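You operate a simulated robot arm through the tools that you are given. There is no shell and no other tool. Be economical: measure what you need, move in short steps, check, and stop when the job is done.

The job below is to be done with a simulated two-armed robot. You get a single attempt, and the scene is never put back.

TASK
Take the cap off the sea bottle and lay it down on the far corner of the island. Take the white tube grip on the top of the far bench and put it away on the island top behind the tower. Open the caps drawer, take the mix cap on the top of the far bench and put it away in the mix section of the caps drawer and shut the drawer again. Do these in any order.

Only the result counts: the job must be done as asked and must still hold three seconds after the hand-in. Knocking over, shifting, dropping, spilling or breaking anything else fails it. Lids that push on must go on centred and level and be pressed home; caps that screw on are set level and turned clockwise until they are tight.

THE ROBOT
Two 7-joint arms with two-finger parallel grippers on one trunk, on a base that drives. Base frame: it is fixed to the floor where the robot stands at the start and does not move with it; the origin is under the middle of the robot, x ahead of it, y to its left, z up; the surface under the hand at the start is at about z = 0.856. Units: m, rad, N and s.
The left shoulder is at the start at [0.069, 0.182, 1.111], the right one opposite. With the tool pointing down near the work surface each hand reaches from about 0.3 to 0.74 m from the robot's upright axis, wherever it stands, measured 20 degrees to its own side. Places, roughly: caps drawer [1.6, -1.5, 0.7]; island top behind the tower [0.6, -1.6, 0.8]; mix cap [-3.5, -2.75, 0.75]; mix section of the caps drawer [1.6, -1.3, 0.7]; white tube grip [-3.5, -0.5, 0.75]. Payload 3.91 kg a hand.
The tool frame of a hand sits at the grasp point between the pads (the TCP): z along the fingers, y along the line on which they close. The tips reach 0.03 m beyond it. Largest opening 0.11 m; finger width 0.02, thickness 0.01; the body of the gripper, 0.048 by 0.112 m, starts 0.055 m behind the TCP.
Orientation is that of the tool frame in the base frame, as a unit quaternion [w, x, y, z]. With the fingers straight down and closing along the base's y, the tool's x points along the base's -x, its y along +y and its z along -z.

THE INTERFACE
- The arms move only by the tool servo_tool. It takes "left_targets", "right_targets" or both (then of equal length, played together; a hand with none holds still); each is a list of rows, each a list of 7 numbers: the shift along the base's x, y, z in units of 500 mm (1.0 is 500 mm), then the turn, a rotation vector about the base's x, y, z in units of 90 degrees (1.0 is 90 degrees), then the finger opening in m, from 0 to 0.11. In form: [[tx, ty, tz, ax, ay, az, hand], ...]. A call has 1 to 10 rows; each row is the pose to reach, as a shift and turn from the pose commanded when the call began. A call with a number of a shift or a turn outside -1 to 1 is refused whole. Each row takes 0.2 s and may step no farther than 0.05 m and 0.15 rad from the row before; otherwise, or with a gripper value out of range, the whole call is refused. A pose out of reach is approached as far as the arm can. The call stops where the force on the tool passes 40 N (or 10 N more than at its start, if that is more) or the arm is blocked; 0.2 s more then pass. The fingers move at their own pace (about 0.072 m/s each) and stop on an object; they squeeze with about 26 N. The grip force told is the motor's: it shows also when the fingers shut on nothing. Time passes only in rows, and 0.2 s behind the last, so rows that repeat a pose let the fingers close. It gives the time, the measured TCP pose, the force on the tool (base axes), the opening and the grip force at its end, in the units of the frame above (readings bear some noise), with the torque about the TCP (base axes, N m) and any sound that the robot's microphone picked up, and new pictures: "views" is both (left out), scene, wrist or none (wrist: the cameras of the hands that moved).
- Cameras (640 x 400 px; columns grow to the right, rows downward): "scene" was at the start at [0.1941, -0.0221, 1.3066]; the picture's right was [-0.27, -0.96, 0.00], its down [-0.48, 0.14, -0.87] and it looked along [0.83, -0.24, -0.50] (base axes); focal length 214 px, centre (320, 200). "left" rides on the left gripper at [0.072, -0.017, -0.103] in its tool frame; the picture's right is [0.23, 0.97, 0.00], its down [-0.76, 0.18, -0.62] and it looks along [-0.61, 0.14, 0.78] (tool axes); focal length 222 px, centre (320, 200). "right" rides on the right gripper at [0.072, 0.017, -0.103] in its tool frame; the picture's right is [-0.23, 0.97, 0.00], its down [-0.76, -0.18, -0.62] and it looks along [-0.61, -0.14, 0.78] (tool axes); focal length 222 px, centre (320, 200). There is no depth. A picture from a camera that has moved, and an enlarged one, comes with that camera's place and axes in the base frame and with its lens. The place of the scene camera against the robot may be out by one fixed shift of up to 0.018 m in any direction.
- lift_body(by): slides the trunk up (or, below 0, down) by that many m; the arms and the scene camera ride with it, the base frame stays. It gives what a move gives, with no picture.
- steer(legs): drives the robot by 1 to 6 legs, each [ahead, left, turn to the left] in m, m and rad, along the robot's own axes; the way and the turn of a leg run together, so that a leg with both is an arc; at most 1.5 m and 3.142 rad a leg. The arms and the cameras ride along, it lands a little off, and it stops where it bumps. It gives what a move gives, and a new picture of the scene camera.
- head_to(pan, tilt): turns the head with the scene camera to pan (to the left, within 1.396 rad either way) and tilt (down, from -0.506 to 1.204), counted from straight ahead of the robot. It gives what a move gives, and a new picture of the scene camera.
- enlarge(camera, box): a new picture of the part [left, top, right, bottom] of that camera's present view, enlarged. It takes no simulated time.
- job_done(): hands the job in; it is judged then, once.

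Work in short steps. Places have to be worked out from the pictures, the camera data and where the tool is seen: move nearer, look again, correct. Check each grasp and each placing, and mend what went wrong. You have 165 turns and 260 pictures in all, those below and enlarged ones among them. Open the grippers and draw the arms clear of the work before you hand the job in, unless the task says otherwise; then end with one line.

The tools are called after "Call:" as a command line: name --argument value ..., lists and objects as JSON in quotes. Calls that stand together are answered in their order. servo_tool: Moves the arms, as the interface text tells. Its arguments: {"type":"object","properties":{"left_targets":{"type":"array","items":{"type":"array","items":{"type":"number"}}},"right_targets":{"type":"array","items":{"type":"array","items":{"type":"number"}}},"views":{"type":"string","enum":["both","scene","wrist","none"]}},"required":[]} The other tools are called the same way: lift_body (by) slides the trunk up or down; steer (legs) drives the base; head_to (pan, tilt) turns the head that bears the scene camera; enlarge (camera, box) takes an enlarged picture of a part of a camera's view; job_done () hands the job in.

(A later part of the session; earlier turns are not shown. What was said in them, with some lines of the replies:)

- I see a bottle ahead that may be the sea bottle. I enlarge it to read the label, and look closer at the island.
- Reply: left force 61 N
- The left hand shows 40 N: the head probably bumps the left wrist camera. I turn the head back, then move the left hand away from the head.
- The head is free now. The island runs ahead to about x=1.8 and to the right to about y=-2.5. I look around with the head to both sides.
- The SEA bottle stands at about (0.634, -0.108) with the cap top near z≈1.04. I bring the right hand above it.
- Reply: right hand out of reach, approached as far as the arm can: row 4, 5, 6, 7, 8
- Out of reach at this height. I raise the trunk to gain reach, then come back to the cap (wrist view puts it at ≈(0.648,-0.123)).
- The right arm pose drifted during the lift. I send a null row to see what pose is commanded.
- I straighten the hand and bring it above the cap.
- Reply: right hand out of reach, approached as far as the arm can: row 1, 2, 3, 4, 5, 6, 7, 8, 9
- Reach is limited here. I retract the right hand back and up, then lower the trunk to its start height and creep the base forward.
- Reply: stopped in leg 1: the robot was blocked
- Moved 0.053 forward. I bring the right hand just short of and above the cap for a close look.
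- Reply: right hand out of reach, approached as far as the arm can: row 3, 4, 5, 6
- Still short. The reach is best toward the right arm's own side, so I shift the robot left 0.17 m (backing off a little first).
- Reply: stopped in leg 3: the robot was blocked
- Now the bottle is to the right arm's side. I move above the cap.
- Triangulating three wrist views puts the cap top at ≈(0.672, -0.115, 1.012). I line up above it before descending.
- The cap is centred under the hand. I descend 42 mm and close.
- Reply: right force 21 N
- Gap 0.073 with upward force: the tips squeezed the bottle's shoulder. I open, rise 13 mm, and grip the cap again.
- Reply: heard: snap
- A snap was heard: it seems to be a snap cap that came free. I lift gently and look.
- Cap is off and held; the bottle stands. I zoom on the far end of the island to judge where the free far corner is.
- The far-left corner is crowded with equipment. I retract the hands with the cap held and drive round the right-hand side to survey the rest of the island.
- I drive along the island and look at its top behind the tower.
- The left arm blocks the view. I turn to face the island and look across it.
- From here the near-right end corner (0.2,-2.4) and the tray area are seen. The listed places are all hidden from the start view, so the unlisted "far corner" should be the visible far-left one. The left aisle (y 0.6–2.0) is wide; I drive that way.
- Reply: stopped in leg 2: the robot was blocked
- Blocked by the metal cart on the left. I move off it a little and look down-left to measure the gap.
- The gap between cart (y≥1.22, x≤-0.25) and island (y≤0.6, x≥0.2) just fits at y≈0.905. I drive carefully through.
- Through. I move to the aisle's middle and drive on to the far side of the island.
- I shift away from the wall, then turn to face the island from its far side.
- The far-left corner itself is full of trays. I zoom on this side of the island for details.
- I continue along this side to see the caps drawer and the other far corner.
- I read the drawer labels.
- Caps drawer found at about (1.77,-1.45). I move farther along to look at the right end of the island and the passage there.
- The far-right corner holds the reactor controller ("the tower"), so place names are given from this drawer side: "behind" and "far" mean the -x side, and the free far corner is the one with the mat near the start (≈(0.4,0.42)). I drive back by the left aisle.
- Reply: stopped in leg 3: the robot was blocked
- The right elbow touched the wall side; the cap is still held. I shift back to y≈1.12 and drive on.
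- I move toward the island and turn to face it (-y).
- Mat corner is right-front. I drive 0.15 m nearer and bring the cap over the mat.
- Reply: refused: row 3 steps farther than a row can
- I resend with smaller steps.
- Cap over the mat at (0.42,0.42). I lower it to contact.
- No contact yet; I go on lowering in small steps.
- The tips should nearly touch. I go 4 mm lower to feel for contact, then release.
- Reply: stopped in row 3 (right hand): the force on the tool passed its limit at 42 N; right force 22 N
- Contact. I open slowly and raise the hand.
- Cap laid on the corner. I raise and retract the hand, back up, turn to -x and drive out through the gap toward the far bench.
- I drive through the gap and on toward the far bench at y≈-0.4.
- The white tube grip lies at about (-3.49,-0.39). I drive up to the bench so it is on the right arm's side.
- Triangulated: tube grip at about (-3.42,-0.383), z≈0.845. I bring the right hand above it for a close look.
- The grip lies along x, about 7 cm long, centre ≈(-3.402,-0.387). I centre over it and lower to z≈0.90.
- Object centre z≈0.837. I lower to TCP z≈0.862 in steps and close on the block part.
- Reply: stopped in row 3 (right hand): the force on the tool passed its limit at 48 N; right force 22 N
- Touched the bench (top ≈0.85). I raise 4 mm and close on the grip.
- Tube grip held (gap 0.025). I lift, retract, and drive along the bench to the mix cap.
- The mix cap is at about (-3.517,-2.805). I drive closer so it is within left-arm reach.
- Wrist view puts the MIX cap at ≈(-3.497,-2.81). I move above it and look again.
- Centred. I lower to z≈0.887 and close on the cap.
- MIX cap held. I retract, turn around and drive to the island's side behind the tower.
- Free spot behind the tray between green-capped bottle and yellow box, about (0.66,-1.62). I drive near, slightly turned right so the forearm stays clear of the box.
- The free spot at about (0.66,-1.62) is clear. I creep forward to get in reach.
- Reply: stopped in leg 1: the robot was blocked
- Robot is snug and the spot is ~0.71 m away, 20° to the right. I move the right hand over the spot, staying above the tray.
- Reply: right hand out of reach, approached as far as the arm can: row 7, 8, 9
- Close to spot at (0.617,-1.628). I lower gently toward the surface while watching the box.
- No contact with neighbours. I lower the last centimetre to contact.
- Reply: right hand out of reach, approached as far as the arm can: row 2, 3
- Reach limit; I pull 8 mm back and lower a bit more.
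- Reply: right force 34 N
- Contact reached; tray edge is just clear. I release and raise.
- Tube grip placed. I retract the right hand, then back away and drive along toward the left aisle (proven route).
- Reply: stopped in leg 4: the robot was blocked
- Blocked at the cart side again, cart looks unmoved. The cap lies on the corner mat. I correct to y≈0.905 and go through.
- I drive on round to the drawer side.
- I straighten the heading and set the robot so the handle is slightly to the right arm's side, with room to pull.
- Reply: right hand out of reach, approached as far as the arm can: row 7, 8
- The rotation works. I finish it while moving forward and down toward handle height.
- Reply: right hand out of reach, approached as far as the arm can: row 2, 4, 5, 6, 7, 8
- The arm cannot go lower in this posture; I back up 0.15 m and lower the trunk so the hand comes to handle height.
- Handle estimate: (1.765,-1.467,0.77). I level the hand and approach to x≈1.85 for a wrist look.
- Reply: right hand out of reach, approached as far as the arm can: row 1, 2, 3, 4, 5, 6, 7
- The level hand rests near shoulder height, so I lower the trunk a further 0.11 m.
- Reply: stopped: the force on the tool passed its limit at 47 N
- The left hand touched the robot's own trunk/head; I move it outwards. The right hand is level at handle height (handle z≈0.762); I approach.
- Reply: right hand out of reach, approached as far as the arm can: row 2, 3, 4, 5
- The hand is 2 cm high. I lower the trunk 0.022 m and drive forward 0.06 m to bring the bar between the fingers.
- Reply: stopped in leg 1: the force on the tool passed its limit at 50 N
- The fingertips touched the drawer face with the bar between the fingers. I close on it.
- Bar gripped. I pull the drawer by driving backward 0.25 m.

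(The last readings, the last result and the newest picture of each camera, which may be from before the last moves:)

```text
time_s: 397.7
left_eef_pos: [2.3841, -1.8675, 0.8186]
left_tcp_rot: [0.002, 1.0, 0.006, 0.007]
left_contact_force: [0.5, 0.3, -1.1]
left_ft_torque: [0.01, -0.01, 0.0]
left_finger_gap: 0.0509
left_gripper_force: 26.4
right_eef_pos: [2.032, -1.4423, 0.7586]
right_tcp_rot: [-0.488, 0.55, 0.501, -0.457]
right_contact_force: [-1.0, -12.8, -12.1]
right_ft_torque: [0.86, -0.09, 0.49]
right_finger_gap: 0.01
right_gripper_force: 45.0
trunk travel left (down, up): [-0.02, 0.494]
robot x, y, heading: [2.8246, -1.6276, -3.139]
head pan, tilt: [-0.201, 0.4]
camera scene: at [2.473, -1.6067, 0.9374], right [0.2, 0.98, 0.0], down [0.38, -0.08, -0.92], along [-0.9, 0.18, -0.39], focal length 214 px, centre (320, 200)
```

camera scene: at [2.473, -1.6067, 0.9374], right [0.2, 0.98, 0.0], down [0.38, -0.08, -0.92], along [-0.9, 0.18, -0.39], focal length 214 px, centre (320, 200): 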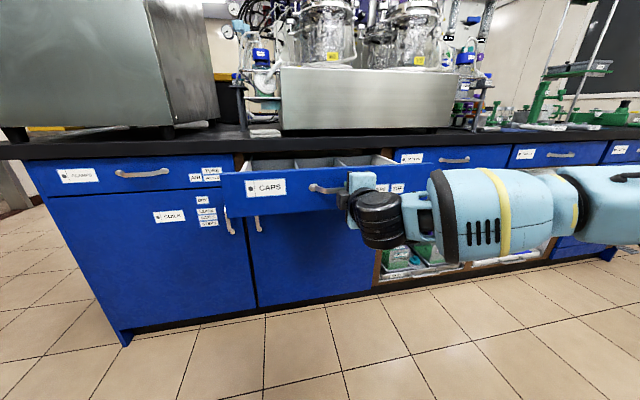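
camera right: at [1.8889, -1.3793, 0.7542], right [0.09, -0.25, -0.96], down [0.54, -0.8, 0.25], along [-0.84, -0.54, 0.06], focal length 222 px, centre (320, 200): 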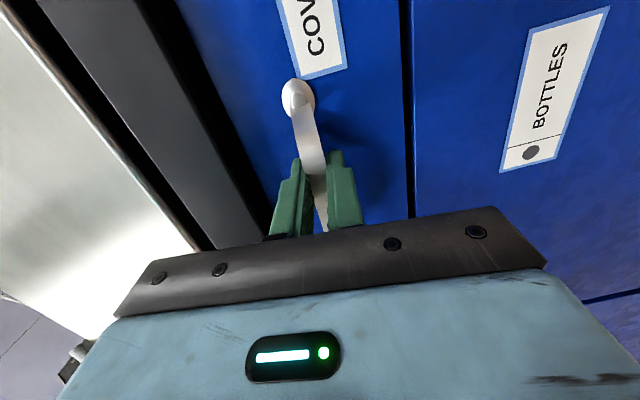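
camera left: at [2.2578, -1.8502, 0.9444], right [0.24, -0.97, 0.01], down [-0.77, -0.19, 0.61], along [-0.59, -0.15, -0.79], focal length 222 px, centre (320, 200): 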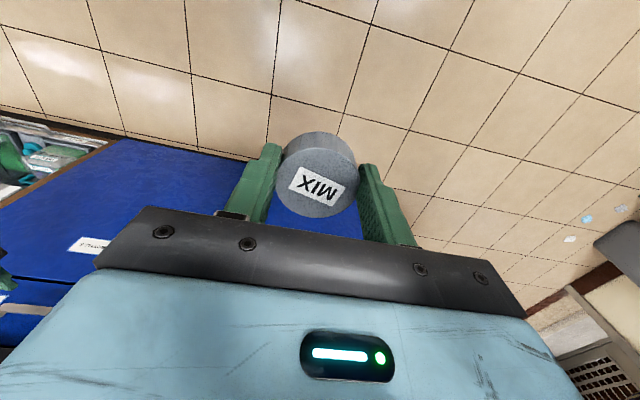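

The drawer is open with visible partitions. I release the handle, back the hand off, and raise the trunk to look inside.

Call:
servo_tool --right_targets '[[0, 0, 0, 0, 0, 0, 0.06], [0, 0, 0, 0, 0, 0, 0.06], [0.05, 0, 0, 0, 0, 0, 0.06], [0.1, 0, 0, 0, 0, 0, 0.06]]' --views "none"

Call:
steer --legs '[[-0.12, 0, 0]]'

Call:
lift_body --by 0.38

Call:
head_to --pan -0.3 --tilt 0.7

```text
time_s: 398.7
left_eef_pos: [2.3858, -1.8674, 0.8189]
left_tcp_rot: [0.003, 1.0, 0.006, 0.007]
left_contact_force: [-0.4, 0.5, -0.3]
left_ft_torque: [-0.03, 0.04, 0.0]
left_finger_gap: 0.0506
left_gripper_force: 25.7
right_eef_pos: [2.0833, -1.4434, 0.761]
right_tcp_rot: [-0.487, 0.55, 0.501, -0.457]
right_contact_force: [0.4, 0.3, 0.7]
right_ft_torque: [-0.03, -0.02, 0.02]
right_finger_gap: 0.0601
right_gripper_force: 0.1
trunk travel left (down, up): [-0.02, 0.494]
robot x, y, heading: [2.8263, -1.6289, -3.139]
head pan, tilt: [-0.201, 0.4]
```

```text
time_s: 399.9
left_eef_pos: [2.506, -1.8683, 0.82]
left_tcp_rot: [0.003, 1.0, 0.009, 0.005]
left_contact_force: [0.7, -0.1, -0.2]
left_ft_torque: [-0.01, 0.01, 0.02]
left_finger_gap: 0.0508
left_gripper_force: 25.8
right_eef_pos: [2.2018, -1.4439, 0.7612]
right_tcp_rot: [-0.486, 0.55, 0.501, -0.458]
right_contact_force: [0.9, 0.1, 0.3]
right_ft_torque: [0.01, -0.02, -0.01]
right_finger_gap: 0.0599
right_gripper_force: 0.1
trunk travel left (down, up): [-0.02, 0.494]
robot x, y, heading: [2.9465, -1.6271, -3.144]
head pan, tilt: [-0.201, 0.4]
camera scene: at [2.5941, -1.6066, 0.9379], right [0.2, 0.98, 0.0], down [0.38, -0.08, -0.92], along [-0.9, 0.18, -0.39], focal length 214 px, centre (320, 200)
```

scene: 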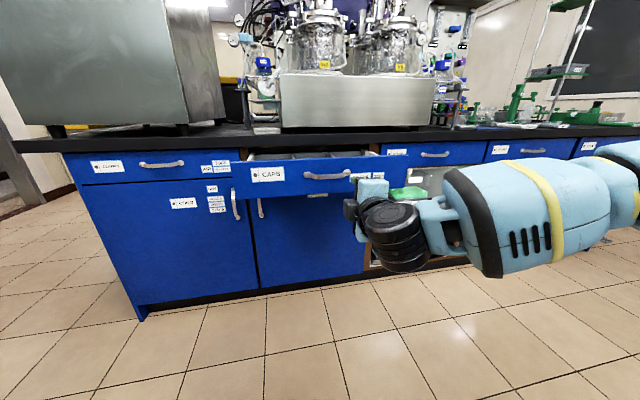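

```text
time_s: 403.6
left_eef_pos: [2.5071, -1.8693, 1.1987]
left_tcp_rot: [0.003, 1.0, 0.008, 0.007]
left_contact_force: [1.0, 0.3, 0.4]
left_ft_torque: [0.0, -0.02, 0.0]
left_finger_gap: 0.0507
left_gripper_force: 25.9
right_eef_pos: [2.2619, -1.4446, 1.2866]
right_tcp_rot: [0.54, -0.494, -0.443, 0.518]
right_contact_force: [0.2, 0.4, -0.4]
right_ft_torque: [0.02, 0.02, -0.01]
right_finger_gap: 0.0599
right_gripper_force: 0.1
trunk travel left (down, up): [-0.4, 0.114]
robot x, y, heading: [2.9477, -1.6248, -3.135]
head pan, tilt: [-0.201, 0.4]
```

```text
time_s: 404.4
left_eef_pos: [2.5056, -1.8678, 1.1992]
left_tcp_rot: [0.002, 1.0, 0.007, 0.006]
left_contact_force: [-0.3, -0.3, 0.4]
left_ft_torque: [0.04, -0.01, 0.02]
left_finger_gap: 0.051
left_gripper_force: 25.9
right_eef_pos: [2.2629, -1.4446, 1.2863]
right_tcp_rot: [0.54, -0.493, -0.443, 0.518]
right_contact_force: [0.1, 0.2, -1.0]
right_ft_torque: [0.02, 0.01, 0.0]
right_finger_gap: 0.0597
right_gripper_force: 0.1
trunk travel left (down, up): [-0.4, 0.114]
robot x, y, heading: [2.9455, -1.6242, -3.135]
head pan, tilt: [-0.3, 0.7]
camera scene: at [2.7329, -1.5995, 1.3192], right [0.29, 0.96, 0.0], down [0.62, -0.19, -0.77], along [-0.73, 0.22, -0.64], focal length 214 px, centre (320, 200)
```

scene: 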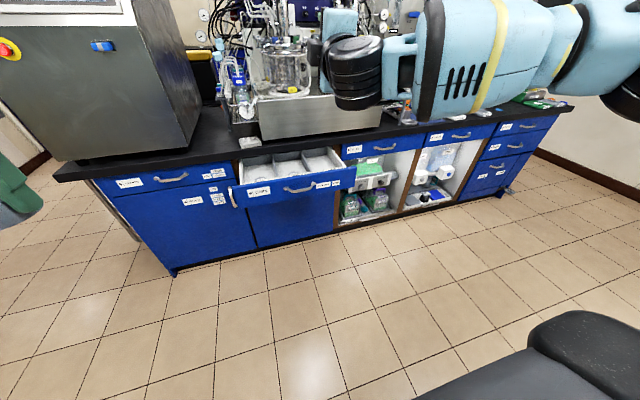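

The drawer is open with compartments visible. I fold the right hand back to the downward pose and retract it.

Call:
servo_tool --right_targets '[[0.04, 0.01, -0.01, -0.0556, -0.0534, -0.0456, 0.06], [0.08, 0.025, -0.02, -0.111, -0.107, -0.091, 0.06], [0.12, 0.04, -0.03, -0.167, -0.16, -0.137, 0.06], [0.16, 0.055, -0.04, -0.222, -0.213, -0.182, 0.06], [0.2, 0.07, -0.05, -0.278, -0.267, -0.228, 0.06], [0.24, 0.085, -0.06, -0.334, -0.32, -0.274, 0.06], [0.28, 0.1, -0.07, -0.389, -0.373, -0.319, 0.06], [0.32, 0.11, -0.08, -0.445, -0.427, -0.365, 0.06]]' --views "none"

Call:
servo_tool --right_targets '[[0.04, 0.01, -0.01, -0.0556, -0.0534, -0.0456, 0.06], [0.08, 0.025, -0.02, -0.111, -0.107, -0.091, 0.06], [0.12, 0.04, -0.03, -0.167, -0.16, -0.137, 0.06], [0.16, 0.055, -0.04, -0.222, -0.213, -0.182, 0.06], [0.2, 0.07, -0.05, -0.278, -0.267, -0.228, 0.06], [0.24, 0.085, -0.06, -0.334, -0.32, -0.274, 0.06], [0.26, 0.1, -0.07, -0.389, -0.373, -0.319, 0.06]]' --views "scene"

```text
time_s: 406.2
left_eef_pos: [2.5068, -1.868, 1.1991]
left_tcp_rot: [0.002, 1.0, 0.008, 0.005]
left_contact_force: [-0.4, 0.8, -0.9]
left_ft_torque: [0.02, -0.01, -0.04]
left_finger_gap: 0.0508
left_gripper_force: 26.3
right_eef_pos: [2.4261, -1.3902, 1.2472]
right_tcp_rot: [-0.293, 0.882, 0.239, -0.28]
right_contact_force: [-0.7, 0.1, 0.6]
right_ft_torque: [-0.04, 0.02, 0.0]
right_finger_gap: 0.06
right_gripper_force: 0.0
trunk travel left (down, up): [-0.4, 0.114]
robot x, y, heading: [2.9451, -1.6303, -3.138]
head pan, tilt: [-0.3, 0.7]
```

```text
time_s: 407.8
left_eef_pos: [2.505, -1.8674, 1.1989]
left_tcp_rot: [0.002, 1.0, 0.009, 0.007]
left_contact_force: [-0.8, 0.3, 0.0]
left_ft_torque: [-0.02, 0.01, -0.01]
left_finger_gap: 0.0507
left_gripper_force: 26.1
right_eef_pos: [2.5533, -1.3368, 1.2094]
right_tcp_rot: [0.0, 1.0, -0.001, 0.002]
right_contact_force: [0.0, 0.2, -0.5]
right_ft_torque: [-0.02, 0.0, -0.03]
right_finger_gap: 0.0602
right_gripper_force: 0.0
trunk travel left (down, up): [-0.4, 0.114]
robot x, y, heading: [2.9441, -1.6242, -3.139]
head pan, tilt: [-0.3, 0.7]
camera scene: at [2.7325, -1.5988, 1.3191], right [0.29, 0.96, 0.0], down [0.62, -0.19, -0.76], along [-0.73, 0.22, -0.64], focal length 214 px, centre (320, 200)
```

scene: 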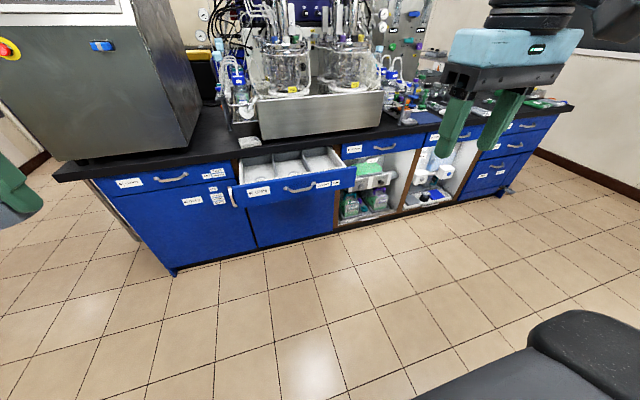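

I drive closer, shifted right so the left arm can reach the +y side of the drawer, and look inside.

Call:
steer --legs '[[0.2, -0.45, 0], [0.22, 0, 0]]'

Call:
head_to --pan 0.25 --tilt 0.8

Call:
enlarge --camera "scene" --box '[180, 120, 420, 270]'

```text
time_s: 413.7
left_eef_pos: [2.0772, -1.414, 1.1982]
left_tcp_rot: [0.002, 1.0, 0.012, 0.006]
left_contact_force: [0.3, -0.6, -0.4]
left_ft_torque: [-0.01, 0.0, 0.0]
left_finger_gap: 0.0505
left_gripper_force: 26.1
right_eef_pos: [2.1229, -0.8844, 1.2092]
right_tcp_rot: [0.0, 1.0, 0.004, 0.001]
right_contact_force: [-0.6, 0.1, -0.7]
right_ft_torque: [-0.01, -0.04, -0.02]
right_finger_gap: 0.0602
right_gripper_force: 0.1
trunk travel left (down, up): [-0.4, 0.114]
robot x, y, heading: [2.5188, -1.1674, -3.133]
head pan, tilt: [-0.3, 0.7]
camera scene: at [2.3034, -1.1433, 1.3192], right [0.29, 0.96, 0.0], down [0.62, -0.18, -0.77], along [-0.73, 0.22, -0.64], focal length 214 px, centre (320, 200)
```

scene: 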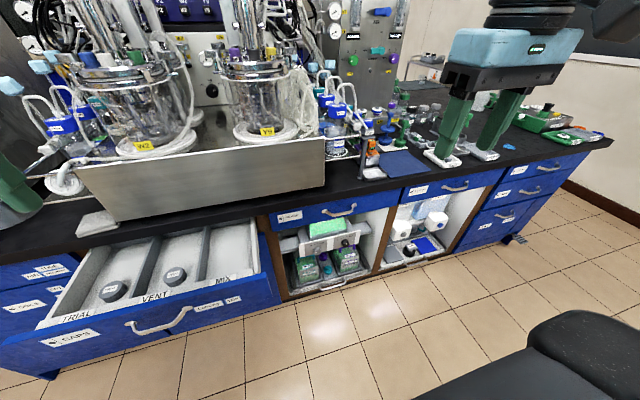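

```text
time_s: 414.7
left_eef_pos: [2.0791, -1.4139, 1.1982]
left_tcp_rot: [0.003, 1.0, 0.012, 0.006]
left_contact_force: [-0.6, -0.8, 0.4]
left_ft_torque: [-0.01, 0.01, 0.02]
left_finger_gap: 0.0507
left_gripper_force: 25.9
right_eef_pos: [2.1222, -0.8854, 1.2104]
right_tcp_rot: [0.001, 1.0, 0.003, 0.001]
right_contact_force: [-0.4, 0.6, 0.5]
right_ft_torque: [-0.01, 0.0, -0.02]
right_finger_gap: 0.06
right_gripper_force: 0.0
trunk travel left (down, up): [-0.4, 0.114]
robot x, y, heading: [2.5155, -1.1687, -3.129]
head pan, tilt: [0.25, 0.799]
camera scene: at [2.307, -1.1882, 1.3109], right [-0.26, 0.97, 0.0], down [0.69, 0.18, -0.7], along [-0.67, -0.18, -0.72], focal length 214 px, centre (320, 200)
```

scene: 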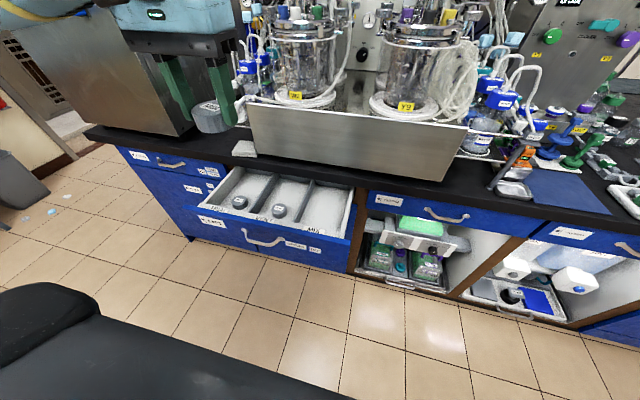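

```text
2.67 times, centred on (300, 195) of scene
camera zoom: at [2.307, -1.1882, 1.3109], right [-0.26, 0.97, 0.0], down [0.69, 0.18, -0.7], along [-0.67, -0.18, -0.72], focal length 572 px, centre (373, 213)
```

zoom: 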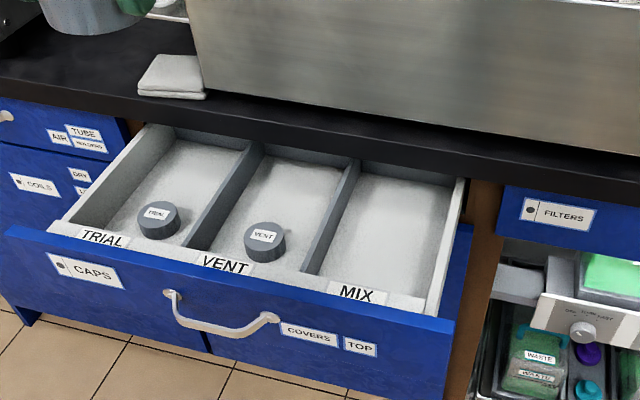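

Sections read TRIAL, VENT, MIX; the MIX section at y≈-1.30 is empty. I bring the cap above it with the left hand.

Call:
servo_tool --left_targets '[[-0.04, 0.03, -0.06, 0, 0, 0, 0.0], [-0.09, 0.06, -0.12, 0, 0, 0, 0.0], [-0.14, 0.09, -0.18, 0, 0, 0, 0.0], [-0.2, 0.12, -0.23, 0, 0, 0, 0.0], [-0.26, 0.15, -0.28, 0, 0, 0, 0.0], [-0.31, 0.18, -0.34, 0, 0, 0, 0.0], [-0.36, 0.2, -0.4, 0, 0, 0, 0.0], [-0.36, 0.2, -0.4, 0, 0, 0, 0.0]]' --views "both"

```text
time_s: 416.5
left_eef_pos: [1.8985, -1.313, 0.9988]
left_tcp_rot: [0.001, 1.0, 0.011, 0.006]
left_contact_force: [-0.8, 0.2, -0.1]
left_ft_torque: [0.01, 0.02, -0.01]
left_finger_gap: 0.0506
left_gripper_force: 26.2
right_eef_pos: [2.1224, -0.8852, 1.2105]
right_tcp_rot: [0.0, 1.0, 0.004, 0.0]
right_contact_force: [-0.1, 0.0, -1.0]
right_ft_torque: [-0.03, -0.01, 0.01]
right_finger_gap: 0.0597
right_gripper_force: 0.0
trunk travel left (down, up): [-0.4, 0.114]
robot x, y, heading: [2.5183, -1.1711, -3.133]
head pan, tilt: [0.25, 0.799]
camera scene: at [2.3074, -1.1886, 1.311], right [-0.26, 0.97, 0.0], down [0.69, 0.19, -0.7], along [-0.67, -0.18, -0.72], focal length 214 px, centre (320, 200)
camera left: at [1.9677, -1.2947, 1.1028], right [0.25, -0.97, 0.01], down [-0.76, -0.19, 0.61], along [-0.59, -0.16, -0.79], focal length 222 px, centre (320, 200)
```

scene: 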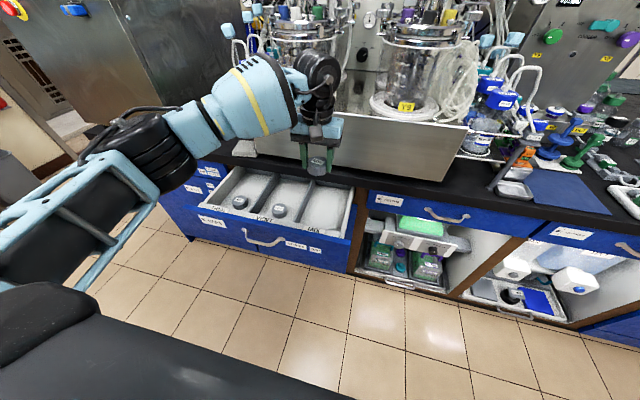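
left: 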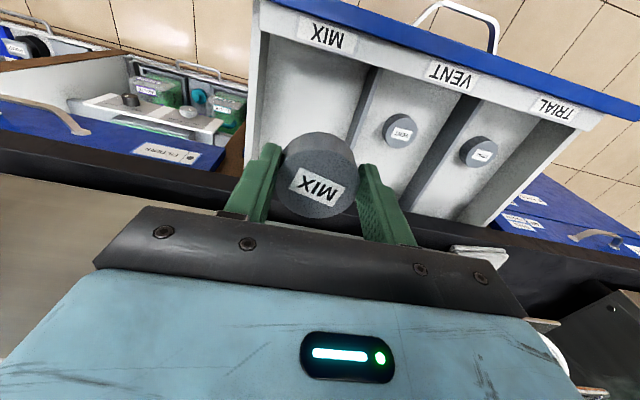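

MIX section spans y≈-1.377…-1.23 with free depth x≈1.78–1.93. I align at (1.86,-1.303) and descend to z≈0.80.

Call:
servo_tool --left_targets '[[-0.04, 0.012, -0.06, 0, 0, 0, 0.0], [-0.077, 0.02, -0.14, 0, 0, 0, 0.0], [-0.077, 0.02, -0.22, 0, 0, 0, 0.0], [-0.077, 0.02, -0.3, 0, 0, 0, 0.0], [-0.077, 0.02, -0.36, 0, 0, 0, 0.0], [-0.077, 0.02, -0.4, 0, 0, 0, 0.0]]' --views "both"

```text
time_s: 417.9
left_eef_pos: [1.8599, -1.3051, 0.7984]
left_tcp_rot: [0.003, 1.0, 0.012, 0.007]
left_contact_force: [-0.2, -0.6, -0.7]
left_ft_torque: [0.0, -0.03, -0.02]
left_finger_gap: 0.0507
left_gripper_force: 26.2
right_eef_pos: [2.1218, -0.8847, 1.2099]
right_tcp_rot: [0.001, 1.0, 0.003, 0.001]
right_contact_force: [-0.5, -0.6, 0.5]
right_ft_torque: [-0.02, 0.01, 0.01]
right_finger_gap: 0.0601
right_gripper_force: 0.0
trunk travel left (down, up): [-0.4, 0.114]
robot x, y, heading: [2.5167, -1.1684, -3.13]
head pan, tilt: [0.25, 0.799]
camera scene: at [2.3068, -1.1883, 1.3109], right [-0.26, 0.97, 0.0], down [0.69, 0.18, -0.7], along [-0.67, -0.18, -0.72], focal length 214 px, centre (320, 200)
camera left: at [1.9303, -1.2872, 0.9011], right [0.25, -0.97, 0.01], down [-0.77, -0.19, 0.61], along [-0.59, -0.16, -0.79], focal length 222 px, centre (320, 200)
```

scene: 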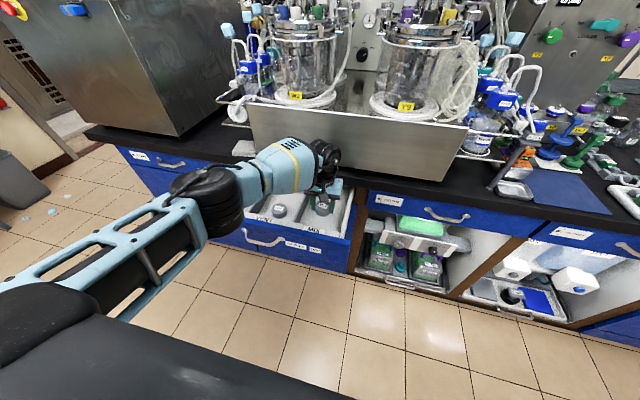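
left: 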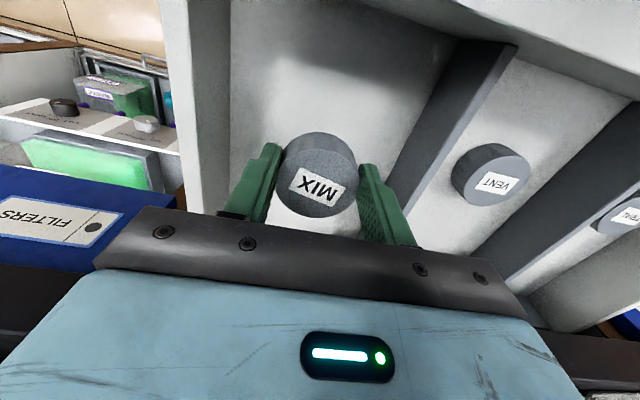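

Inside the section. I lower in small steps until contact.

Call:
servo_tool --left_targets '[[0, 0, -0.03, 0, 0, 0, 0.0], [0, 0, -0.05, 0, 0, 0, 0.0], [0, 0, -0.06, 0, 0, 0, 0.0], [0, 0, -0.07, 0, 0, 0, 0.0], [0, 0, -0.08, 0, 0, 0, 0.0], [0, 0, -0.09, 0, 0, 0, 0.0]]' --views "wrist"

```text
time_s: 419.3
left_eef_pos: [1.86, -1.3047, 0.7541]
left_tcp_rot: [0.002, 1.0, 0.012, 0.007]
left_contact_force: [-0.1, 0.0, -0.5]
left_ft_torque: [-0.01, -0.01, 0.02]
left_finger_gap: 0.0508
left_gripper_force: 26.1
right_eef_pos: [2.1223, -0.8847, 1.2098]
right_tcp_rot: [0.0, 1.0, 0.003, 0.002]
right_contact_force: [0.6, 0.9, 0.4]
right_ft_torque: [0.02, 0.0, -0.03]
right_finger_gap: 0.0599
right_gripper_force: 0.1
trunk travel left (down, up): [-0.4, 0.114]
robot x, y, heading: [2.5137, -1.1703, -3.129]
head pan, tilt: [0.25, 0.799]
camera left: at [1.9304, -1.2871, 0.8577], right [0.25, -0.97, 0.01], down [-0.77, -0.19, 0.61], along [-0.59, -0.16, -0.79], focal length 222 px, centre (320, 200)
```

left: 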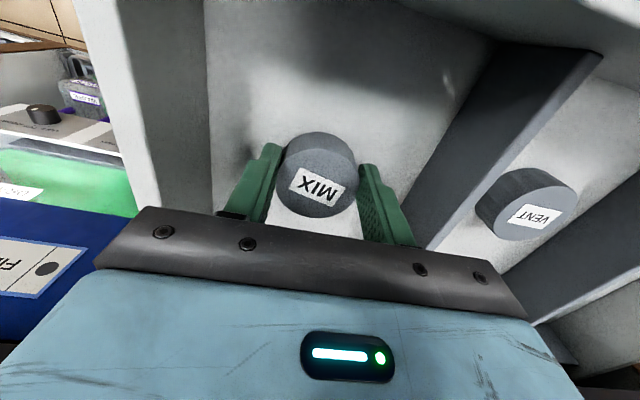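

Call:
servo_tool --left_targets '[[0, 0, -0.012, 0, 0, 0, 0.0], [0, 0, -0.024, 0, 0, 0, 0.0], [0, 0, -0.036, 0, 0, 0, 0.0], [0, 0, -0.048, 0, 0, 0, 0.0], [0, 0, -0.06, 0, 0, 0, 0.0]]' --views "wrist"

```text
time_s: 420.1
left_eef_pos: [1.8568, -1.3053, 0.7442]
left_tcp_rot: [0.0, 1.0, 0.013, -0.001]
left_contact_force: [1.0, -1.5, 19.7]
left_ft_torque: [0.05, -0.18, -0.04]
left_finger_gap: 0.0507
left_gripper_force: 26.3
left hand out of reach, approached as far as the arm can: row 4
right_eef_pos: [2.1222, -0.884, 1.2099]
right_tcp_rot: [0.0, 1.0, 0.004, 0.0]
right_contact_force: [0.2, -0.3, 0.2]
right_ft_torque: [-0.01, -0.04, 0.01]
right_finger_gap: 0.0601
right_gripper_force: 0.1
trunk travel left (down, up): [-0.4, 0.114]
robot x, y, heading: [2.514, -1.1682, -3.124]
head pan, tilt: [0.25, 0.799]
stopped in row 4 (left hand): the force on the tool passed its limit at 44 N (the readings are from after the stop); the commanded pose is now the measured one
camera left: at [1.9287, -1.2867, 0.8464], right [0.25, -0.97, 0.0], down [-0.76, -0.2, 0.62], along [-0.6, -0.16, -0.78], focal length 222 px, centre (320, 200)
```

left: 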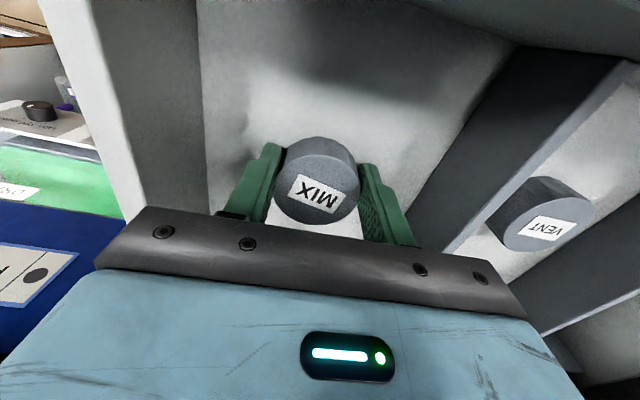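

Contact on the drawer floor (z≈0.744). I release the cap and lift the hand out.

Call:
servo_tool --left_targets '[[0, 0, 0.004, 0, 0, 0, 0.0], [0, 0, 0.004, 0, 0, 0, 0.065], [0, 0, 0.004, 0, 0, 0, 0.08], [0, 0, 0.004, 0, 0, 0, 0.08], [0, 0, 0.05, 0, 0, 0, 0.08], [0, 0, 0.13, 0, 0, 0, 0.08], [0, 0, 0.22, 0, 0, 0, 0.08], [0.02, 0, 0.31, 0, 0, 0, 0.08], [0.06, 0, 0.4, 0, 0, 0, 0.08], [0.1, 0, 0.48, 0, 0, 0, 0.08]]' --views "both"

```text
time_s: 422.4
left_eef_pos: [1.9099, -1.3045, 0.9837]
left_tcp_rot: [0.001, 1.0, 0.011, 0.001]
left_contact_force: [-0.8, 0.0, 0.1]
left_ft_torque: [-0.03, -0.02, -0.01]
left_finger_gap: 0.0799
left_gripper_force: 0.1
right_eef_pos: [2.1225, -0.8849, 1.2103]
right_tcp_rot: [0.0, 1.0, 0.004, 0.0]
right_contact_force: [0.1, 0.3, 0.3]
right_ft_torque: [-0.01, 0.04, 0.01]
right_finger_gap: 0.06
right_gripper_force: 0.3
trunk travel left (down, up): [-0.4, 0.114]
robot x, y, heading: [2.5161, -1.1681, -3.134]
head pan, tilt: [0.25, 0.799]
camera scene: at [2.3077, -1.1885, 1.311], right [-0.26, 0.97, 0.0], down [0.69, 0.18, -0.7], along [-0.67, -0.18, -0.72], focal length 214 px, centre (320, 200)
camera left: at [1.9812, -1.2865, 1.0854], right [0.25, -0.97, 0.0], down [-0.76, -0.19, 0.62], along [-0.6, -0.16, -0.78], focal length 222 px, centre (320, 200)
```

scene: 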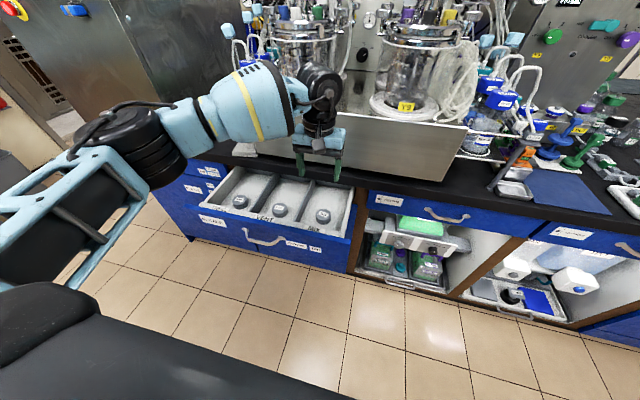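
left: 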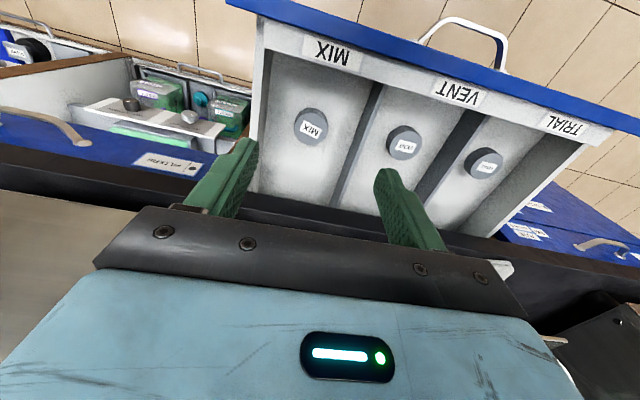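

MIX cap sits in the MIX section. I now take the left hand in front of the drawer, closed and pitched forward 40°, to push it shut.

Call:
servo_tool --left_targets '[[0.09, -0.02, 0.02, 0, 0, 0, 0.04], [0.18, -0.04, 0.02, 0, 0.04, 0, 0.0], [0.27, -0.06, 0.0, 0, 0.12, 0, 0.0], [0.36, -0.08, -0.03, 0, 0.2, 0, 0.0], [0.44, -0.1, -0.06, 0, 0.28, 0, 0.0], [0.48, -0.11, -0.12, 0, 0.36, 0, 0.0], [0.48, -0.11, -0.2, 0, 0.444, 0, 0.0], [0.48, -0.11, -0.28, 0, 0.444, 0, 0.0]]' --views "both"

```text
time_s: 424.1
left_eef_pos: [2.1351, -1.3506, 0.8389]
left_tcp_rot: [-0.009, 0.939, 0.014, -0.343]
left_contact_force: [3.2, -2.1, -3.9]
left_ft_torque: [0.15, 0.38, -0.13]
left_finger_gap: 0.0
left_gripper_force: 25.5
left hand out of reach, approached as far as the arm can: row 6, 7, 8
right_eef_pos: [2.1203, -0.8818, 1.2089]
right_tcp_rot: [0.001, 1.0, 0.004, 0.001]
right_contact_force: [-1.0, 0.5, 0.1]
right_ft_torque: [-0.05, -0.01, 0.02]
right_finger_gap: 0.06
right_gripper_force: 0.1
trunk travel left (down, up): [-0.4, 0.114]
robot x, y, heading: [2.5161, -1.1687, -3.13]
head pan, tilt: [0.25, 0.799]
camera scene: at [2.3055, -1.1859, 1.311], right [-0.26, 0.97, 0.0], down [0.69, 0.18, -0.7], along [-0.67, -0.18, -0.72], focal length 214 px, centre (320, 200)
camera left: at [2.257, -1.333, 0.8712], right [0.19, -0.97, -0.17], down [-0.17, -0.21, 0.96], along [-0.97, -0.15, -0.21], focal length 222 px, centre (320, 200)
```

scene: 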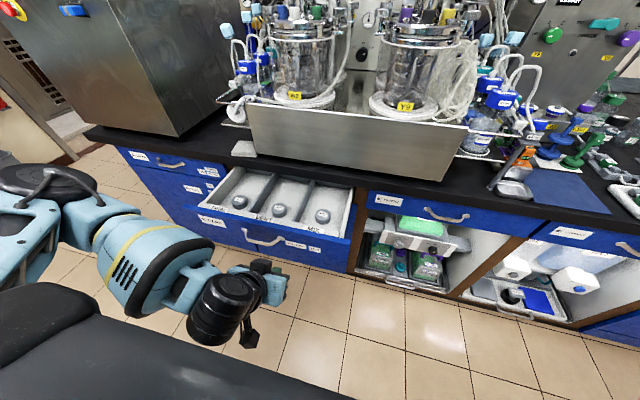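
left: 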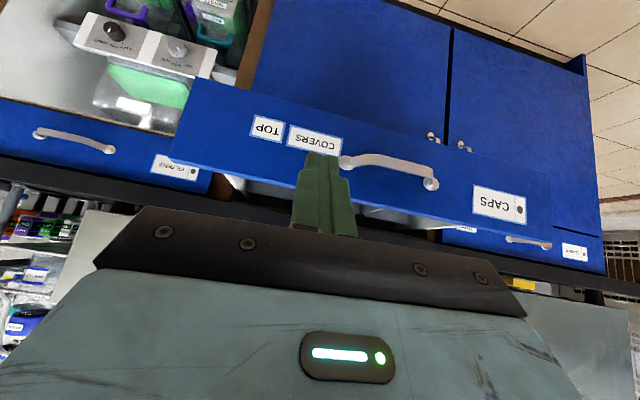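

Pose good, but z needs 5 cm less. I move forward and down to touch the drawer front beside the handle.

Call:
servo_tool --left_targets '[[-0.06, 0, -0.03, 0, 0, 0, 0.0], [-0.12, 0, -0.07, 0, 0, 0, 0.0], [-0.17, 0, -0.11, 0, 0, 0, 0.0], [-0.19, 0, -0.11, 0, 0, 0, 0.0]]' --views "wrist"

```text
time_s: 425.1
left_eef_pos: [2.0458, -1.3543, 0.7815]
left_tcp_rot: [-0.003, 0.941, 0.011, -0.339]
left_contact_force: [-0.2, -0.5, -0.2]
left_ft_torque: [-0.01, 0.02, 0.01]
left_finger_gap: 0.0
left_gripper_force: 26.0
right_eef_pos: [2.1208, -0.8845, 1.2105]
right_tcp_rot: [0.0, 1.0, 0.003, 0.001]
right_contact_force: [-0.2, -0.8, -0.7]
right_ft_torque: [0.03, 0.01, -0.01]
right_finger_gap: 0.06
right_gripper_force: 0.0
trunk travel left (down, up): [-0.4, 0.114]
robot x, y, heading: [2.5168, -1.1624, -3.131]
head pan, tilt: [0.25, 0.799]
camera left: at [2.1672, -1.3367, 0.8135], right [0.19, -0.97, -0.16], down [-0.18, -0.2, 0.96], along [-0.96, -0.16, -0.22], focal length 222 px, centre (320, 200)
```

left: 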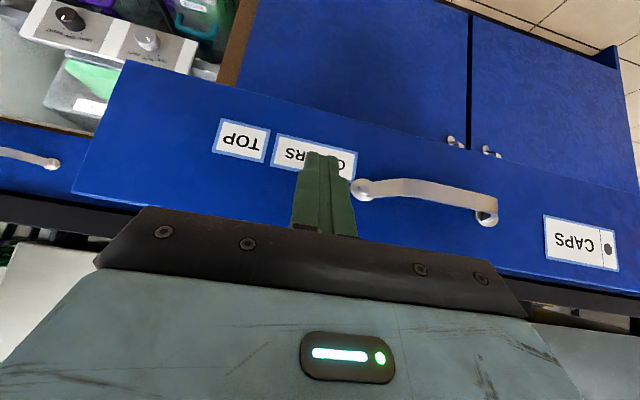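

I push: 0.2 m forward first.

Call:
servo_tool --left_targets '[[-0.06, 0, 0, 0, 0, 0, 0.0], [-0.12, 0, 0, 0, 0, 0, 0.0], [-0.18, 0, 0, 0, 0, 0, 0.0], [-0.24, 0, 0, 0, 0, 0, 0.0], [-0.3, 0, 0, 0, 0, 0, 0.0], [-0.36, 0, 0, 0, 0, 0, 0.0], [-0.42, 0, 0, 0, 0, 0, 0.0]]' --views "both"

```text
time_s: 426.8
left_eef_pos: [1.8294, -1.3552, 0.7804]
left_tcp_rot: [-0.002, 0.94, 0.011, -0.34]
left_contact_force: [-0.4, 0.0, 0.9]
left_ft_torque: [-0.01, 0.0, -0.03]
left_finger_gap: 0.0002
left_gripper_force: 25.7
right_eef_pos: [2.1203, -0.8841, 1.2092]
right_tcp_rot: [0.0, 1.0, 0.004, 0.002]
right_contact_force: [0.4, -0.2, -0.4]
right_ft_torque: [-0.02, -0.02, 0.02]
right_finger_gap: 0.0601
right_gripper_force: 0.1
trunk travel left (down, up): [-0.4, 0.114]
robot x, y, heading: [2.5153, -1.1696, -3.136]
head pan, tilt: [0.25, 0.799]
camera scene: at [2.3061, -1.1881, 1.3108], right [-0.26, 0.97, 0.0], down [0.69, 0.18, -0.7], along [-0.67, -0.18, -0.72], focal length 214 px, centre (320, 200)
camera left: at [1.951, -1.3387, 0.8125], right [0.19, -0.97, -0.16], down [-0.18, -0.19, 0.96], along [-0.96, -0.16, -0.21], focal length 222 px, centre (320, 200)
```

scene: 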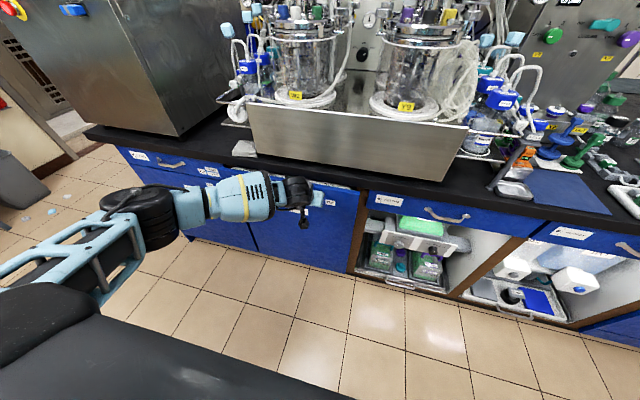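
left: 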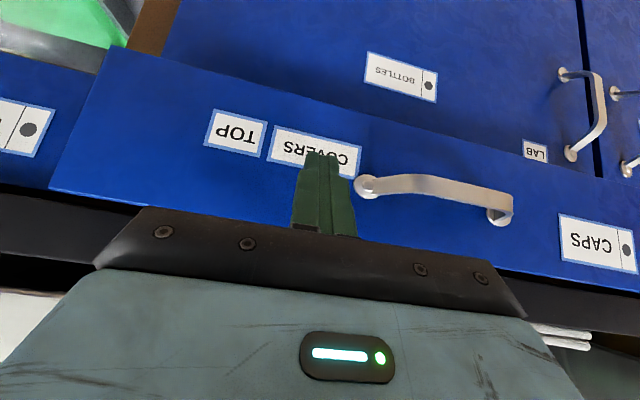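

The drawer is moving in. I push the remaining ~6 cm until it stops.

Call:
servo_tool --left_targets '[[-0.04, 0, 0, 0, 0, 0, 0.0], [-0.08, 0, 0, 0, 0, 0, 0.0], [-0.11, 0, 0, 0, 0, 0, 0.0], [-0.13, 0, 0, 0, 0, 0, 0.0], [-0.15, 0, 0, 0, 0, 0, 0.0], [-0.16, 0, 0, 0, 0, 0, 0.0]]' --views "both"

```text
time_s: 428.0
left_eef_pos: [1.7667, -1.3539, 0.7765]
left_tcp_rot: [-0.004, 0.942, 0.011, -0.335]
left_contact_force: [37.6, -2.5, 19.3]
left_ft_torque: [0.06, -0.06, -0.02]
left_finger_gap: 0.0001
left_gripper_force: 26.0
right_eef_pos: [2.1261, -0.8849, 1.2115]
right_tcp_rot: [0.0, 1.0, 0.004, -0.001]
right_contact_force: [-0.4, -0.2, 0.5]
right_ft_torque: [-0.03, -0.02, -0.01]
right_finger_gap: 0.0603
right_gripper_force: 0.0
trunk travel left (down, up): [-0.4, 0.114]
robot x, y, heading: [2.515, -1.1726, -3.125]
head pan, tilt: [0.25, 0.799]
stopped in row 6 (left hand): the force on the tool passed its limit at 46 N (the readings are from after the stop); the commanded pose is now the measured one
camera scene: at [2.3124, -1.1885, 1.3118], right [-0.26, 0.97, 0.0], down [0.69, 0.19, -0.7], along [-0.68, -0.18, -0.71], focal length 214 px, centre (320, 200)
camera left: at [1.8879, -1.3365, 0.8106], right [0.2, -0.97, -0.16], down [-0.19, -0.2, 0.96], along [-0.96, -0.16, -0.23], focal length 222 px, centre (320, 200)
```

scene: 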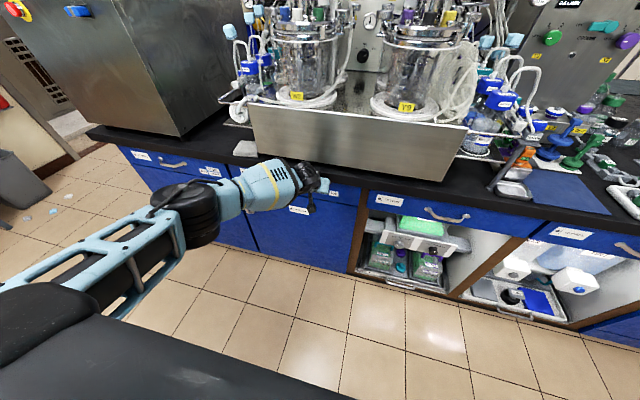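
left: 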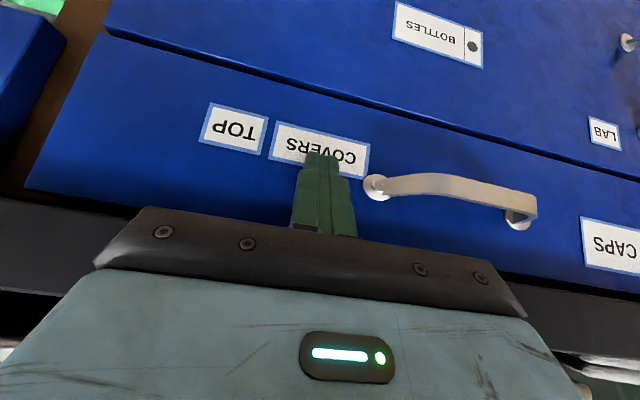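

The drawer hit its stop at the closed face position. I withdraw the left hand and check.

Call:
servo_tool --left_targets '[[0.08, 0, 0.0, 0, 0, 0, 0.0], [0.16, 0, 0.02, 0, 0, 0, 0.0], [0.24, 0, 0.05, 0, 0, 0, 0.0], [0.32, 0, 0.09, 0, 0, 0, 0.04], [0.4, -0.02, 0.16, 0, -0.06, 0, 0.08], [0.44, -0.04, 0.24, 0, -0.14, 0, 0.1], [0.46, -0.06, 0.32, 0, -0.22, 0, 0.11], [0.46, -0.06, 0.4, 0, -0.3, 0, 0.11]]' --views "scene"

Call:
enlarge --camera "scene" --box '[120, 120, 400, 295]'

```text
refused: row 5 steps farther than a row can; nothing moved
```

```text
2.29 times, centred on (260, 208) of scene
camera zoom: at [2.3124, -1.1885, 1.3118], right [-0.26, 0.97, 0.0], down [0.69, 0.19, -0.7], along [-0.68, -0.18, -0.71], focal length 490 px, centre (457, 183)
```

zoom: 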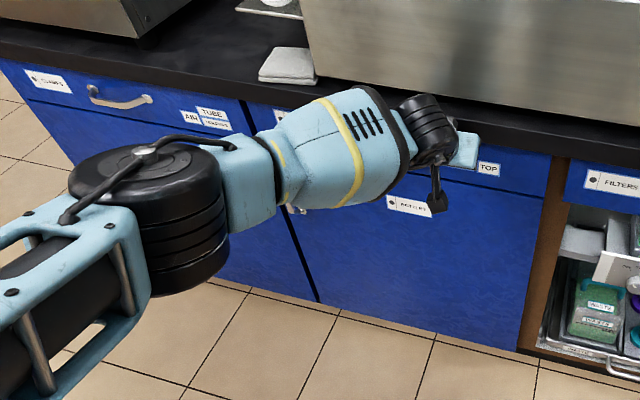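

One row was too long; I resend with smaller steps.

Call:
servo_tool --left_targets '[[0.08, 0, 0.0, 0, 0, 0, 0.0], [0.16, 0, 0.02, 0, 0, 0, 0.0], [0.24, 0, 0.05, 0, 0, 0, 0.0], [0.32, 0, 0.09, 0, 0, 0, 0.04], [0.38, -0.02, 0.14, 0, -0.06, 0, 0.08], [0.42, -0.04, 0.2, 0, -0.14, 0, 0.1], [0.44, -0.06, 0.27, 0, -0.22, 0, 0.11], [0.46, -0.06, 0.35, 0, -0.3, 0, 0.11]]' --views "scene"

Call:
enlarge --camera "scene" --box '[120, 120, 400, 295]'

```text
time_s: 429.8
left_eef_pos: [1.9929, -1.3829, 0.9484]
left_tcp_rot: [-0.001, 0.995, 0.012, -0.104]
left_contact_force: [0.2, 0.1, -0.4]
left_ft_torque: [0.01, 0.04, 0.02]
left_finger_gap: 0.1101
left_gripper_force: 0.0
right_eef_pos: [2.1213, -0.8846, 1.2109]
right_tcp_rot: [0.0, 1.0, 0.005, 0.001]
right_contact_force: [-0.2, -0.2, -0.2]
right_ft_torque: [0.01, 0.01, -0.01]
right_finger_gap: 0.0599
right_gripper_force: 0.1
trunk travel left (down, up): [-0.4, 0.114]
robot x, y, heading: [2.5175, -1.1668, -3.133]
head pan, tilt: [0.25, 0.799]
camera scene: at [2.3077, -1.1881, 1.3109], right [-0.26, 0.97, 0.0], down [0.69, 0.19, -0.7], along [-0.67, -0.18, -0.72], focal length 214 px, centre (320, 200)
```

scene: 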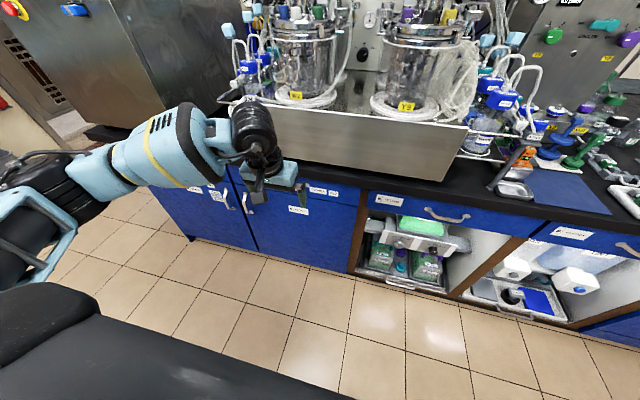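

```text
2.29 times, centred on (260, 208) of scene
camera zoom: at [2.3077, -1.1881, 1.3109], right [-0.26, 0.97, 0.0], down [0.69, 0.19, -0.7], along [-0.67, -0.18, -0.72], focal length 490 px, centre (457, 183)
```

zoom: 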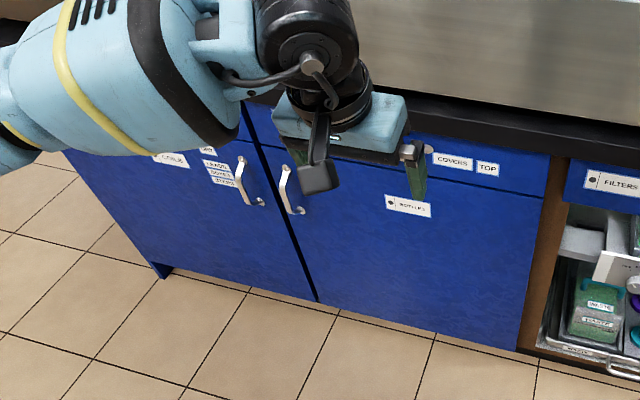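

The drawer is flush and shut. I back away from the island and open the right gripper.

Call:
steer --legs '[[-0.25, 0, 0]]'

Call:
servo_tool --right_targets '[[0, 0, 0, 0, 0, 0, 0.11], [0, 0, 0, 0, 0, 0, 0.11]]' --views "scene"

```text
time_s: 431.6
left_eef_pos: [2.239, -1.3817, 0.949]
left_tcp_rot: [0.0, 0.994, 0.013, -0.106]
left_contact_force: [0.7, -0.7, -0.9]
left_ft_torque: [0.05, 0.01, 0.02]
left_finger_gap: 0.1099
left_gripper_force: 0.0
right_eef_pos: [2.3687, -0.8831, 1.2102]
right_tcp_rot: [0.001, 1.0, 0.005, 0.001]
right_contact_force: [-0.4, 0.0, 0.3]
right_ft_torque: [0.01, -0.01, 0.0]
right_finger_gap: 0.06
right_gripper_force: 0.0
trunk travel left (down, up): [-0.4, 0.114]
robot x, y, heading: [2.7621, -1.1654, -3.128]
head pan, tilt: [0.25, 0.799]
camera scene: at [2.5548, -1.1856, 1.311], right [-0.26, 0.97, 0.0], down [0.69, 0.19, -0.7], along [-0.67, -0.18, -0.72], focal length 214 px, centre (320, 200)
```

scene: 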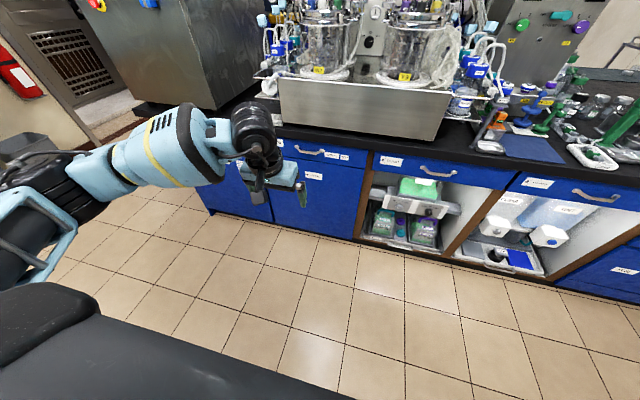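

```text
time_s: 432.2
left_eef_pos: [2.2405, -1.3823, 0.9492]
left_tcp_rot: [-0.001, 0.994, 0.013, -0.105]
left_contact_force: [-0.1, 0.3, 1.0]
left_ft_torque: [0.03, 0.04, 0.03]
left_finger_gap: 0.1099
left_gripper_force: 0.1
right_eef_pos: [2.3677, -0.8827, 1.2099]
right_tcp_rot: [0.0, 1.0, 0.004, 0.001]
right_contact_force: [0.8, -0.3, -0.1]
right_ft_torque: [0.01, 0.01, -0.01]
right_finger_gap: 0.1099
right_gripper_force: 0.0
trunk travel left (down, up): [-0.4, 0.114]
robot x, y, heading: [2.7624, -1.1644, -3.128]
head pan, tilt: [0.25, 0.799]
camera scene: at [2.5548, -1.1856, 1.311], right [-0.26, 0.97, 0.0], down [0.69, 0.19, -0.7], along [-0.67, -0.18, -0.72], focal length 214 px, centre (320, 200)
```

scene: 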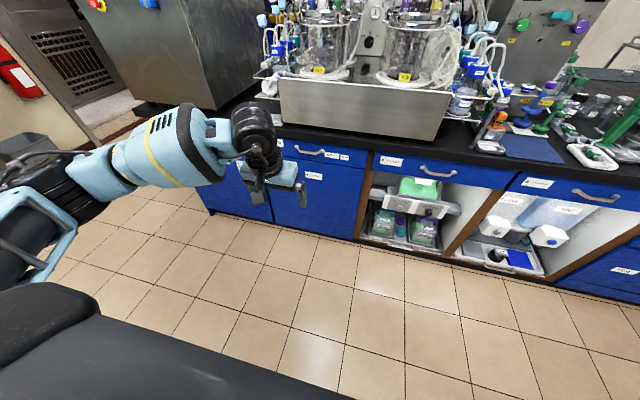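

All parts are done, the grippers are open and the arms are clear, so I hand the job in.

Call:
job_done

```text
The job is handed in.
```

I handed the job in with all three parts carried out, but "the far corner" was my guess. I laid the sea cap on the mat at the island corner near the start, because the far-side corners I looked at were full of equipment. The white tube grip is on the island top behind the tower, and the mix cap is in the mix section of the caps drawer, which is shut.
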